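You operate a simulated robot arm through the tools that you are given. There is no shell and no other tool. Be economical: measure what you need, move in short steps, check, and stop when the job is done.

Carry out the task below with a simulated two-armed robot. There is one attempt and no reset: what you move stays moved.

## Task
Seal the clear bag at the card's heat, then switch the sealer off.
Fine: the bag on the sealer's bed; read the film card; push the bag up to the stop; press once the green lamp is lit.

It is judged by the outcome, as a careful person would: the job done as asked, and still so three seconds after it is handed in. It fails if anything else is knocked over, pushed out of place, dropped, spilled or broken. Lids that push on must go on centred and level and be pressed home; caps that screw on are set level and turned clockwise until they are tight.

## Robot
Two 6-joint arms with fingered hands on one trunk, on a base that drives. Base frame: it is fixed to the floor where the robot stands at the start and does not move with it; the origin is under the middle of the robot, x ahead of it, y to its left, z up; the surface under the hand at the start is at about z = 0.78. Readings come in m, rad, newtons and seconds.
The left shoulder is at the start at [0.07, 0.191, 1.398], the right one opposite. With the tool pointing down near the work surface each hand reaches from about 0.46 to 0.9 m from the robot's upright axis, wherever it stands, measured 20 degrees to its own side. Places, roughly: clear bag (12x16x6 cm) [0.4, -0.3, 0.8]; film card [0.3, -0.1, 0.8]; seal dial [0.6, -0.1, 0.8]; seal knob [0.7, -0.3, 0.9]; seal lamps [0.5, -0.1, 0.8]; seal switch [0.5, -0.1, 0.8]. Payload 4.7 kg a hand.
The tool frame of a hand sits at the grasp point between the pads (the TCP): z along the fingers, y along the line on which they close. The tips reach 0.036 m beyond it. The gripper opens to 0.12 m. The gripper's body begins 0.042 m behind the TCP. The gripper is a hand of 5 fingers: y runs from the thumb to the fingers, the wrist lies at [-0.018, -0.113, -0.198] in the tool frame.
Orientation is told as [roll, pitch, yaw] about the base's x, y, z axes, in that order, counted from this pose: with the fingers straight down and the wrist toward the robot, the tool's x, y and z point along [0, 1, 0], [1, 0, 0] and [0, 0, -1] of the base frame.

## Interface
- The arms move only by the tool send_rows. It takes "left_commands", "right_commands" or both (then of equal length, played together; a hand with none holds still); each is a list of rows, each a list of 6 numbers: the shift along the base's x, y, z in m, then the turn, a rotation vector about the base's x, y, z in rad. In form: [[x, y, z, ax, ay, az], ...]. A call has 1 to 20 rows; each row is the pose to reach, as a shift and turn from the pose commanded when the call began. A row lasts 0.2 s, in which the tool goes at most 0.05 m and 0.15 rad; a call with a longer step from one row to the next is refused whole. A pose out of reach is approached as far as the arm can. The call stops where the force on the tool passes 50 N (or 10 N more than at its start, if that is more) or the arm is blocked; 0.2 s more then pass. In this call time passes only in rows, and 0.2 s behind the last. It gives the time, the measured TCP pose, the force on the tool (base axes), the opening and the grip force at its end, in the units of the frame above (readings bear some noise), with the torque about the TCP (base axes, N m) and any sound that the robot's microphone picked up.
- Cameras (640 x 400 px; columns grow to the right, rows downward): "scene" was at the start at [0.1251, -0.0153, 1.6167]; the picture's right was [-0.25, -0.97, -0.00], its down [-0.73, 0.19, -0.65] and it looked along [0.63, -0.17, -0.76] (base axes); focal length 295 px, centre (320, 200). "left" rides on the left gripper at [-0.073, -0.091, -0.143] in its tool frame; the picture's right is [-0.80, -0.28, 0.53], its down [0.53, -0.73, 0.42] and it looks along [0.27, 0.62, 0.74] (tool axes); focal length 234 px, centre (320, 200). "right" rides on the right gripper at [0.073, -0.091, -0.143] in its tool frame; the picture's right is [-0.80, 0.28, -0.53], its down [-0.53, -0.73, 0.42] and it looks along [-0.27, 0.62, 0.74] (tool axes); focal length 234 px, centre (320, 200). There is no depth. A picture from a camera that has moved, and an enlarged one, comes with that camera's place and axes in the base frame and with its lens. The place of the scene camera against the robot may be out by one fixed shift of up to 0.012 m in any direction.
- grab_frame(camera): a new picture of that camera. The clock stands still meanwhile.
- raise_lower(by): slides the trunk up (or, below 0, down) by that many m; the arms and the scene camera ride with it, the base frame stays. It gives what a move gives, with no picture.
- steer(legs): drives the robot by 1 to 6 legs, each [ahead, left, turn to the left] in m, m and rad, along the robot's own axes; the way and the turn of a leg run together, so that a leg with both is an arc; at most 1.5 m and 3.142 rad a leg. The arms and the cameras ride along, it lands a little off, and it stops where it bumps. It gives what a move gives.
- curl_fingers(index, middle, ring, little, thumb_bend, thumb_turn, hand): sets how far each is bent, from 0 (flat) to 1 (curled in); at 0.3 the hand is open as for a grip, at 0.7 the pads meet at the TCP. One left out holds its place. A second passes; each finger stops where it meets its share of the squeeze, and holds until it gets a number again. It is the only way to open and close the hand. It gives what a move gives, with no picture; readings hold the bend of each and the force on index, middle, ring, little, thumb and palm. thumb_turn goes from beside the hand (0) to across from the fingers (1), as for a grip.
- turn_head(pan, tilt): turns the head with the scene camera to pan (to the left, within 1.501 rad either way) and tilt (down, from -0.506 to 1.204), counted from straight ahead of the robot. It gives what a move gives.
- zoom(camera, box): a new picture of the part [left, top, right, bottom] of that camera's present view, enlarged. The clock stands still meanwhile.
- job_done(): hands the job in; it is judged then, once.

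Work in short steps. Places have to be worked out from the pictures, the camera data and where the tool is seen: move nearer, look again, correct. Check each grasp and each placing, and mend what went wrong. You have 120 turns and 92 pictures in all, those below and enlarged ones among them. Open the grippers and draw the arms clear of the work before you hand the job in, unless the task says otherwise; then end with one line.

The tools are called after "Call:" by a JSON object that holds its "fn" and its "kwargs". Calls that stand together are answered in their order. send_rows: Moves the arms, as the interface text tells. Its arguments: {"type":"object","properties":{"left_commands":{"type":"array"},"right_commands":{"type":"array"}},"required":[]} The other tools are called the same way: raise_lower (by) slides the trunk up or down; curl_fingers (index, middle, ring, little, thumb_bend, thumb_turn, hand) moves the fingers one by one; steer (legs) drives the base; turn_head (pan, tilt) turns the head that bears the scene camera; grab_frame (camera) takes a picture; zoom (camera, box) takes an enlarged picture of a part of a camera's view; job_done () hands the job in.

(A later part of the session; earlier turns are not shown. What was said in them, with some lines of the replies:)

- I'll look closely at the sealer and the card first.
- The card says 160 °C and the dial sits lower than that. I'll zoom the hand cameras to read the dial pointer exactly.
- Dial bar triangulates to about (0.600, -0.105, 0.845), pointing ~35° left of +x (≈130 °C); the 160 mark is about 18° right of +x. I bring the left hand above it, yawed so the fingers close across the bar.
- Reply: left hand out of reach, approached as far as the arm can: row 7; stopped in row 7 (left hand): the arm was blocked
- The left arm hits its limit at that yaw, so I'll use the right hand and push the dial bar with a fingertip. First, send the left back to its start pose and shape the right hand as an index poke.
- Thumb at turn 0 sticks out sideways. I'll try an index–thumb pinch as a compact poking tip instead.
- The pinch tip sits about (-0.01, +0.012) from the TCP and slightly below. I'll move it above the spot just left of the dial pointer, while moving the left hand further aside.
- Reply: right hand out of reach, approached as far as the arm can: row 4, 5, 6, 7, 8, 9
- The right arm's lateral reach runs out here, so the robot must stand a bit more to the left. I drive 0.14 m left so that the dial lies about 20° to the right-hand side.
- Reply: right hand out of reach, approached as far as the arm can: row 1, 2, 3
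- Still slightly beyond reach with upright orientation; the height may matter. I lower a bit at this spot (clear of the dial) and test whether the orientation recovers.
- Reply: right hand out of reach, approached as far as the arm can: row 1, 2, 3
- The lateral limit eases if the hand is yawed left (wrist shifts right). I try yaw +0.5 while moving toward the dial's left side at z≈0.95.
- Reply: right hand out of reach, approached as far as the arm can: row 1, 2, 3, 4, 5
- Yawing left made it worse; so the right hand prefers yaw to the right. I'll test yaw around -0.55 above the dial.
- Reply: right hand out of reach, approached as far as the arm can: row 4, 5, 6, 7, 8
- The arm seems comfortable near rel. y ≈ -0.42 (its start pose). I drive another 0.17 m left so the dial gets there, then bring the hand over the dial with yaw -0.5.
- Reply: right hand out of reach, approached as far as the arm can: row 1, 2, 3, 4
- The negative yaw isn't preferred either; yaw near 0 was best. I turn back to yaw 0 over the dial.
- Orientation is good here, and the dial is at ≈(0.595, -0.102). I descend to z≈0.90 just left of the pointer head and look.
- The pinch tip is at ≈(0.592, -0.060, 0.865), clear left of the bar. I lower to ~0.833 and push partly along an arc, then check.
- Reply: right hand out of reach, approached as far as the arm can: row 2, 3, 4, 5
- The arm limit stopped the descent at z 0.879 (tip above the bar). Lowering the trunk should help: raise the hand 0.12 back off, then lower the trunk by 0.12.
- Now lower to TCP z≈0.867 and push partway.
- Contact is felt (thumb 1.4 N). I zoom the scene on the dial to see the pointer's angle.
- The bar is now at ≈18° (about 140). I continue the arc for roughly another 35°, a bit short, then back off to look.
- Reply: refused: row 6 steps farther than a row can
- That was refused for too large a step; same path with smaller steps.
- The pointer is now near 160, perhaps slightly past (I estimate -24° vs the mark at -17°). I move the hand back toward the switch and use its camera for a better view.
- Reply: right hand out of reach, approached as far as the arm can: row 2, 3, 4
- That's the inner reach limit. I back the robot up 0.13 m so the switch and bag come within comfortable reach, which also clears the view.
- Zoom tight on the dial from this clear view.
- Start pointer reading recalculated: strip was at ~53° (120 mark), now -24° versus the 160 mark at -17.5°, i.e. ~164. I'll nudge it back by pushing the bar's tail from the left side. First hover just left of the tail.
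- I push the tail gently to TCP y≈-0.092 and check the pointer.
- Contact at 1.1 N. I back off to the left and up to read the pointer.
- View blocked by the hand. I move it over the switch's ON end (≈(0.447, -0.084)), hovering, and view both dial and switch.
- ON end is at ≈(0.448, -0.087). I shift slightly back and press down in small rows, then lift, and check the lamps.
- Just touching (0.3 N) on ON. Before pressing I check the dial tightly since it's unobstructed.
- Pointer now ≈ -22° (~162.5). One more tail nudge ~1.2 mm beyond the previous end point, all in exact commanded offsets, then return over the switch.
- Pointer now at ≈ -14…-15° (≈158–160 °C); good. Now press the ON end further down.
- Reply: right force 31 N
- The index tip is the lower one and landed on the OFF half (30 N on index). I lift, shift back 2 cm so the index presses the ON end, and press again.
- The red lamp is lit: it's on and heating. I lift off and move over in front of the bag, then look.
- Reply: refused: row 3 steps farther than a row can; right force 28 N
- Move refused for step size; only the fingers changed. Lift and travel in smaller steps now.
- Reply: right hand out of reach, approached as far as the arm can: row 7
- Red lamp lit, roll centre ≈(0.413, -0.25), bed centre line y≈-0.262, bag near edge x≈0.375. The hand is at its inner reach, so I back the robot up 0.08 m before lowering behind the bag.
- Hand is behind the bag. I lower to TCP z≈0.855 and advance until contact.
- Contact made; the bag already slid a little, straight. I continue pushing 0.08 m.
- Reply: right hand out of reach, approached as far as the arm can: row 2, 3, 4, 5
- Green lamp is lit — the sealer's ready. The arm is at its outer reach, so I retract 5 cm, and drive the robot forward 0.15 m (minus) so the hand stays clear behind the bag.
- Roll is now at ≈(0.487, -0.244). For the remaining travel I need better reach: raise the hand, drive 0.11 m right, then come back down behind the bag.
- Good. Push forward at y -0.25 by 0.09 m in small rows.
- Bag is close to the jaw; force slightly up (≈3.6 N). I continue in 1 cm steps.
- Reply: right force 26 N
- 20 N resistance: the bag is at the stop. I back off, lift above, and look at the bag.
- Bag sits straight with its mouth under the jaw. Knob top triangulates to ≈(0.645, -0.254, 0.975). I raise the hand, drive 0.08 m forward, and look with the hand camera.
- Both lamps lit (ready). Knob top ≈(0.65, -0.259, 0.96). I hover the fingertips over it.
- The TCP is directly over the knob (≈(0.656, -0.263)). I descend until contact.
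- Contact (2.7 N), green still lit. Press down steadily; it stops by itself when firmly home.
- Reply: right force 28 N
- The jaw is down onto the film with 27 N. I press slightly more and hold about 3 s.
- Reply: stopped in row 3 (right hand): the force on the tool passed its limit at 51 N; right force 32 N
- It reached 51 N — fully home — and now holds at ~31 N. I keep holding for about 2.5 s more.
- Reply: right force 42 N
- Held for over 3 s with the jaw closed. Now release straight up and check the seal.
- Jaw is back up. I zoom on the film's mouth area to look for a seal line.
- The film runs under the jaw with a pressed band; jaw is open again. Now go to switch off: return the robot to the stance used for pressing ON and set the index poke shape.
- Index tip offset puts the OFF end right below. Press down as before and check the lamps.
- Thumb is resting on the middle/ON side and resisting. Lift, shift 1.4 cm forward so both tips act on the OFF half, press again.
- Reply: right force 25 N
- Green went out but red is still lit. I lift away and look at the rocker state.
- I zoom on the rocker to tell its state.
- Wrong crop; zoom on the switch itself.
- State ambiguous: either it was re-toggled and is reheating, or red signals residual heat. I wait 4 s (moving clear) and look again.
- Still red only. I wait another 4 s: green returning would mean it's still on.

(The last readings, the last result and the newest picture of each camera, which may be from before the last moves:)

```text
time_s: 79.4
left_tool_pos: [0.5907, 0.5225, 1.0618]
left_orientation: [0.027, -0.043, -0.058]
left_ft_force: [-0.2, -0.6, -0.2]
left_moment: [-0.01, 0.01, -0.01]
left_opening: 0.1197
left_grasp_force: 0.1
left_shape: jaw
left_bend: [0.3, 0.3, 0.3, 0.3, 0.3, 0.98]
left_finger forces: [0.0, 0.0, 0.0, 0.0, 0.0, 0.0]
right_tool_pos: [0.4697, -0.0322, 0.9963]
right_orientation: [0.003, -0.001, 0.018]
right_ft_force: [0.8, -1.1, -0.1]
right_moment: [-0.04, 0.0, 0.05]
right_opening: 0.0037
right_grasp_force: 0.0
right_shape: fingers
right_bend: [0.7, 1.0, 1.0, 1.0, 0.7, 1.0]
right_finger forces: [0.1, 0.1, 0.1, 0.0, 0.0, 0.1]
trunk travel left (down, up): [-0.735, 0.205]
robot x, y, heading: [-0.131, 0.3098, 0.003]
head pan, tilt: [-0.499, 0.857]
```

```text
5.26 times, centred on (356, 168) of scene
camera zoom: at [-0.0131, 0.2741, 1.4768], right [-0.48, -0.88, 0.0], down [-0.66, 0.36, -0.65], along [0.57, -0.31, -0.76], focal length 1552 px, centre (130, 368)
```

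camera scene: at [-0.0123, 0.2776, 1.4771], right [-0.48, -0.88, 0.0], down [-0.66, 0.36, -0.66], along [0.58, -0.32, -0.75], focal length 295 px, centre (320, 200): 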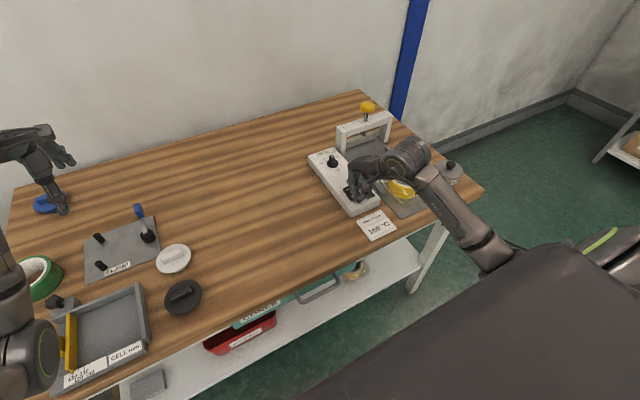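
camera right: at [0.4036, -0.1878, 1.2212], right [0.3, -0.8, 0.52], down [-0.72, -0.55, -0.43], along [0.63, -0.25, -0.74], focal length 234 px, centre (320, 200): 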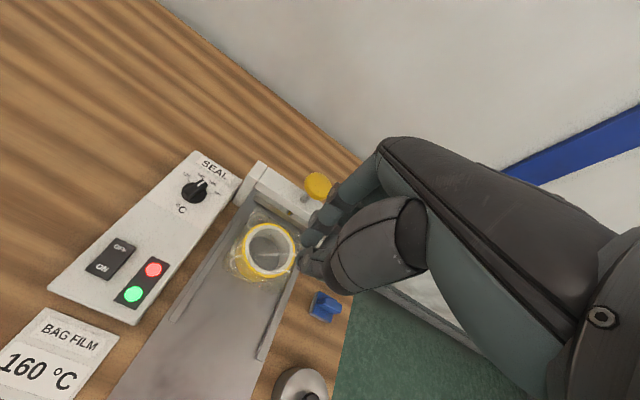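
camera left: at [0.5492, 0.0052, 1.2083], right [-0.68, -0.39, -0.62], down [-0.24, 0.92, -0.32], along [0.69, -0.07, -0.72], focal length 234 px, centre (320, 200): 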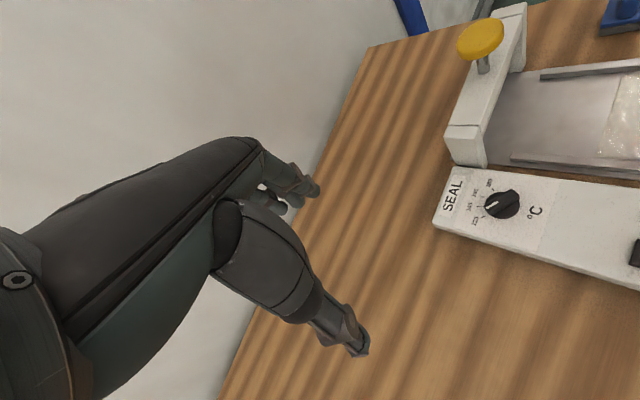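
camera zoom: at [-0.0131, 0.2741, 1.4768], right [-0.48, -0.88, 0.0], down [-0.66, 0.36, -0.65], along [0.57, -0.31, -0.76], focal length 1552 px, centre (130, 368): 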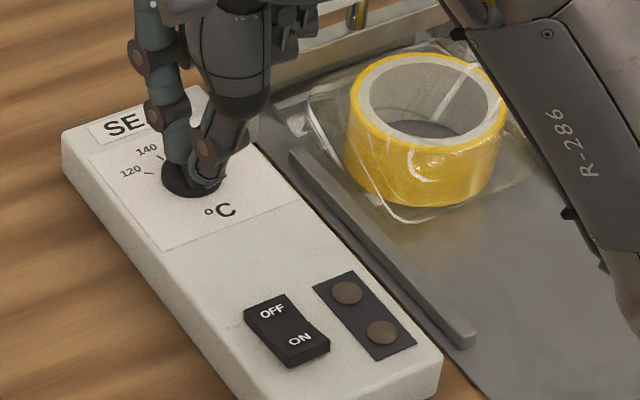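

Both lamps are now out: the sealer is off (red was residual heat). I raise the right hand clear, open it, and back the robot off a bit.

Call:
{"fn": "send_rows", "kwargs": {"right_commands": [[0, 0, 0.04, 0, 0, 0], [0, 0, 0.08, 0, 0, 0], [0, 0, 0.11, 0, 0, 0]]}}

Call:
{"fn": "curl_fingers", "kwargs": {"hand": "right", "index": 0.3, "middle": 0.3, "ring": 0.3, "little": 0.3, "thumb_bend": 0.3}}

Call:
{"fn": "steer", "kwargs": {"legs": [[-0.2, 0, 0]]}}

Call:
{"fn": "turn_head", "kwargs": {"pan": -0.55, "tilt": 0.65}}

Call:
{"fn": "grab_frame", "kwargs": {"camera": "scene"}}

```text
time_s: 80.2
left_tool_pos: [0.5919, 0.5202, 1.0627]
left_orientation: [0.028, -0.043, -0.057]
left_ft_force: [-0.3, -0.5, 0.6]
left_moment: [-0.01, -0.01, -0.01]
left_opening: 0.1199
left_grasp_force: 0.1
left_shape: jaw
left_bend: [0.3, 0.3, 0.3, 0.3, 0.3, 0.98]
left_finger forces: [0.1, 0.1, 0.0, 0.0, 0.0, 0.0]
right_tool_pos: [0.4704, -0.0434, 1.1025]
right_orientation: [0.009, -0.005, 0.02]
right_ft_force: [-0.2, 0.6, -0.2]
right_moment: [0.01, -0.02, 0.0]
right_opening: 0.0036
right_grasp_force: 0.1
right_shape: fingers
right_bend: [0.7, 1.0, 1.0, 1.0, 0.7, 1.0]
right_finger forces: [0.1, 0.0, 0.0, 0.0, 0.0, 0.0]
right hand out of reach, approached as far as the arm can: row 3
trunk travel left (down, up): [-0.735, 0.205]
robot x, y, heading: [-0.132, 0.3027, 0.006]
head pan, tilt: [-0.499, 0.857]
```

```text
time_s: 81.2
left_tool_pos: [0.5914, 0.5212, 1.0621]
left_orientation: [0.026, -0.042, -0.057]
left_ft_force: [0.4, -0.3, 0.1]
left_moment: [0.02, 0.0, -0.04]
left_opening: 0.1197
left_grasp_force: 0.0
left_shape: jaw
left_bend: [0.3, 0.3, 0.3, 0.3, 0.3, 0.98]
left_finger forces: [0.1, 0.0, 0.0, 0.0, 0.0, 0.1]
right_tool_pos: [0.4705, -0.0438, 1.1031]
right_orientation: [0.01, -0.005, 0.022]
right_ft_force: [-0.7, 1.3, 0.1]
right_moment: [-0.02, 0.0, 0.02]
right_opening: 0.1222
right_grasp_force: 0.0
right_shape: fingers
right_bend: [0.3, 0.3, 0.3, 0.3, 0.3, 0.96]
right_finger forces: [0.0, 0.1, 0.0, 0.0, 0.0, 0.0]
trunk travel left (down, up): [-0.735, 0.205]
robot x, y, heading: [-0.1323, 0.3046, -0.003]
head pan, tilt: [-0.499, 0.857]
```

```text
time_s: 82.8
left_tool_pos: [0.3944, 0.5215, 1.0623]
left_orientation: [0.027, -0.041, -0.058]
left_ft_force: [0.1, -0.3, 0.7]
left_moment: [0.03, -0.05, 0.03]
left_opening: 0.1196
left_grasp_force: 0.0
left_shape: jaw
left_bend: [0.3, 0.3, 0.3, 0.3, 0.3, 0.98]
left_finger forces: [0.0, 0.1, 0.1, 0.0, 0.1, 0.0]
right_tool_pos: [0.2742, -0.043, 1.1031]
right_orientation: [0.009, -0.005, 0.022]
right_ft_force: [0.7, 0.1, 0.1]
right_moment: [-0.03, -0.01, -0.02]
right_opening: 0.1224
right_grasp_force: 0.0
right_shape: fingers
right_bend: [0.3, 0.3, 0.3, 0.3, 0.3, 0.96]
right_finger forces: [0.0, 0.0, 0.0, 0.1, 0.0, 0.0]
trunk travel left (down, up): [-0.735, 0.205]
robot x, y, heading: [-0.3263, 0.3046, 0.002]
head pan, tilt: [-0.499, 0.857]
```

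```text
time_s: 83.6
left_tool_pos: [0.3939, 0.5221, 1.0629]
left_orientation: [0.027, -0.042, -0.056]
left_ft_force: [0.1, -0.4, 0.4]
left_moment: [0.01, 0.02, 0.03]
left_opening: 0.1196
left_grasp_force: 0.0
left_shape: jaw
left_bend: [0.3, 0.3, 0.3, 0.3, 0.3, 0.98]
left_finger forces: [0.0, 0.0, 0.0, 0.0, 0.0, 0.1]
right_tool_pos: [0.273, -0.0413, 1.1043]
right_orientation: [0.009, -0.005, 0.024]
right_ft_force: [0.3, 0.6, -0.4]
right_moment: [0.01, 0.0, 0.03]
right_opening: 0.1221
right_grasp_force: 0.1
right_shape: fingers
right_bend: [0.3, 0.3, 0.3, 0.3, 0.3, 0.96]
right_finger forces: [0.1, 0.0, 0.0, 0.1, 0.0, 0.1]
trunk travel left (down, up): [-0.735, 0.205]
robot x, y, heading: [-0.3256, 0.3056, -0.002]
head pan, tilt: [-0.55, 0.649]
```

```text
12 pictures are left
camera scene: at [-0.2052, 0.2662, 1.4939], right [-0.52, -0.85, 0.0], down [-0.52, 0.32, -0.8], along [0.68, -0.42, -0.6], focal length 295 px, centre (320, 200)
```

scene: 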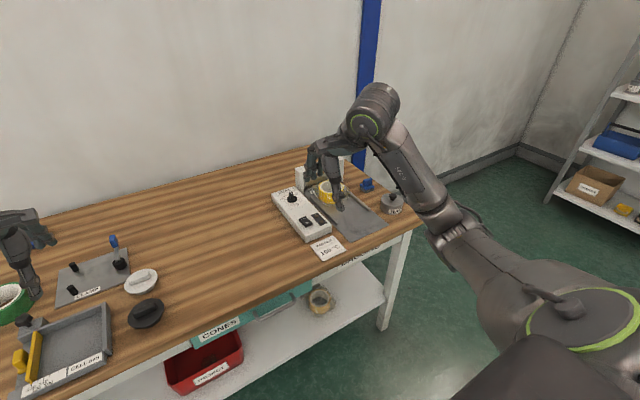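

All in order so far; the hand partly covers the view. I zoom with the right-hand camera and scene for a last look at bag and lamps.

Call:
{"fn": "zoom", "kwargs": {"camera": "scene", "box": [265, 150, 385, 250]}}

Call:
{"fn": "zoom", "kwargs": {"camera": "right", "box": [240, 60, 400, 200]}}

```text
4.00 times, centred on (325, 200) of scene
camera zoom: at [-0.2052, 0.2662, 1.4939], right [-0.52, -0.85, 0.0], down [-0.52, 0.32, -0.8], along [0.68, -0.42, -0.6], focal length 1179 px, centre (300, 200)
```

zoom: 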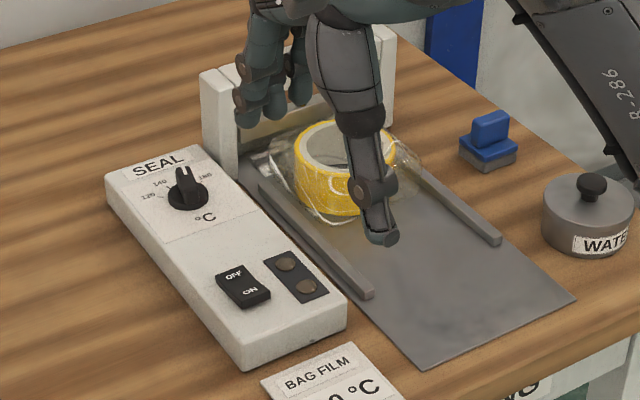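

```text
2.86 times, centred on (320, 130) of right
camera zoom: at [0.18, 0.027, 1.2473], right [0.29, -0.8, 0.52], down [-0.72, -0.54, -0.43], along [0.63, -0.25, -0.74], focal length 669 px, centre (320, 400)
```

zoom: 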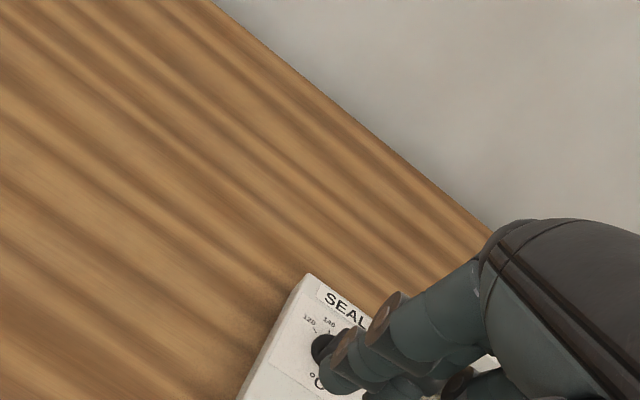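

Sealer off, everything in place. One last check of the film under the jaw: move the hand aside to the right and zoom.

Call:
{"fn": "send_rows", "kwargs": {"right_commands": [[-0.01, -0.04, 0.03, 0, 0, 0], [-0.02, -0.08, 0.05, 0, 0, 0], [-0.02, -0.12, 0.05, 0, 0, 0], [-0.02, -0.16, 0.05, 0, 0, 0], [-0.02, -0.2, 0.05, 0, 0, 0]]}}

Call:
{"fn": "zoom", "kwargs": {"camera": "scene", "box": [310, 160, 380, 210]}}

```text
refused: row 1 steps farther than a row can; nothing moved
```

```text
8.00 times, centred on (345, 185) of scene
camera zoom: at [-0.2052, 0.2662, 1.4939], right [-0.52, -0.85, 0.0], down [-0.52, 0.32, -0.8], along [0.68, -0.42, -0.6], focal length 2359 px, centre (120, 320)
```

zoom: 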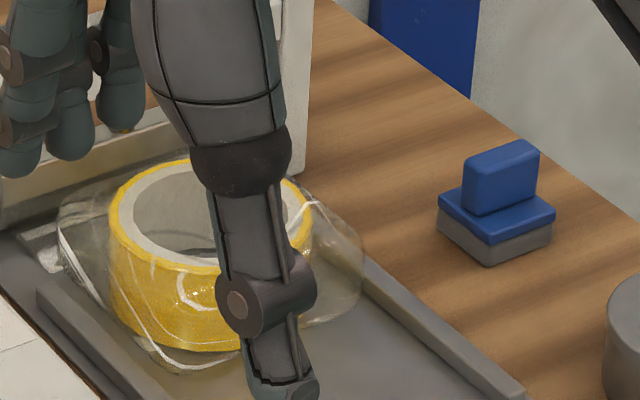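

Refused for step size; repeat with smaller steps.

Call:
{"fn": "send_rows", "kwargs": {"right_commands": [[0, -0.035, 0.02, 0, 0, 0], [0, -0.07, 0.04, 0, 0, 0], [0, -0.11, 0.05, 0, 0, 0], [0, -0.15, 0.05, 0, 0, 0], [0, -0.19, 0.05, 0, 0, 0], [0, -0.23, 0.05, 0, 0, 0]]}}

Call:
{"fn": "zoom", "kwargs": {"camera": "scene", "box": [300, 160, 370, 210]}}

```text
time_s: 85.0
left_tool_pos: [0.3923, 0.5207, 1.063]
left_orientation: [0.027, -0.043, -0.055]
left_ft_force: [0.1, 0.7, 0.5]
left_moment: [0.02, -0.01, 0.01]
left_opening: 0.1194
left_grasp_force: 0.2
left_shape: jaw
left_bend: [0.3, 0.3, 0.3, 0.3, 0.3, 0.98]
left_finger forces: [0.0, 0.1, 0.0, 0.1, 0.0, 0.0]
right_tool_pos: [0.2736, -0.2748, 1.1547]
right_orientation: [0.01, -0.007, 0.022]
right_ft_force: [0.5, -0.4, -0.5]
right_moment: [0.01, -0.02, 0.03]
right_opening: 0.1222
right_grasp_force: 0.0
right_shape: fingers
right_bend: [0.3, 0.3, 0.3, 0.3, 0.3, 0.96]
right_finger forces: [0.0, 0.0, 0.1, 0.1, 0.0, 0.0]
trunk travel left (down, up): [-0.735, 0.205]
robot x, y, heading: [-0.323, 0.3056, 0.007]
head pan, tilt: [-0.55, 0.649]
```

```text
8.00 times, centred on (335, 185) of scene
camera zoom: at [-0.2054, 0.2649, 1.4939], right [-0.52, -0.85, 0.0], down [-0.52, 0.32, -0.8], along [0.68, -0.42, -0.6], focal length 2359 px, centre (200, 320)
```

zoom: 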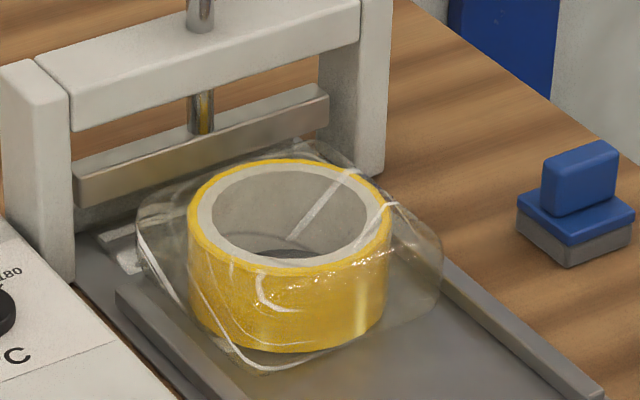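

Film mouth is under the jaw with a flattened band at its end, bag in place, jaw up, lamps out, hands open and clear. Handing in.

Call:
{"fn": "job_done", "kwargs": {}}

```text
The job is handed in.
```

I pressed the bag's mouth in the sealer for about 3 seconds with the green lamp lit, and the sealer is now switched off with both lamps out. The dial is at about 158–160 °C against the card's 160 °C. I couldn't see the seal line itself because the jaw hides it; I could only see a flattened band at the film's edge.
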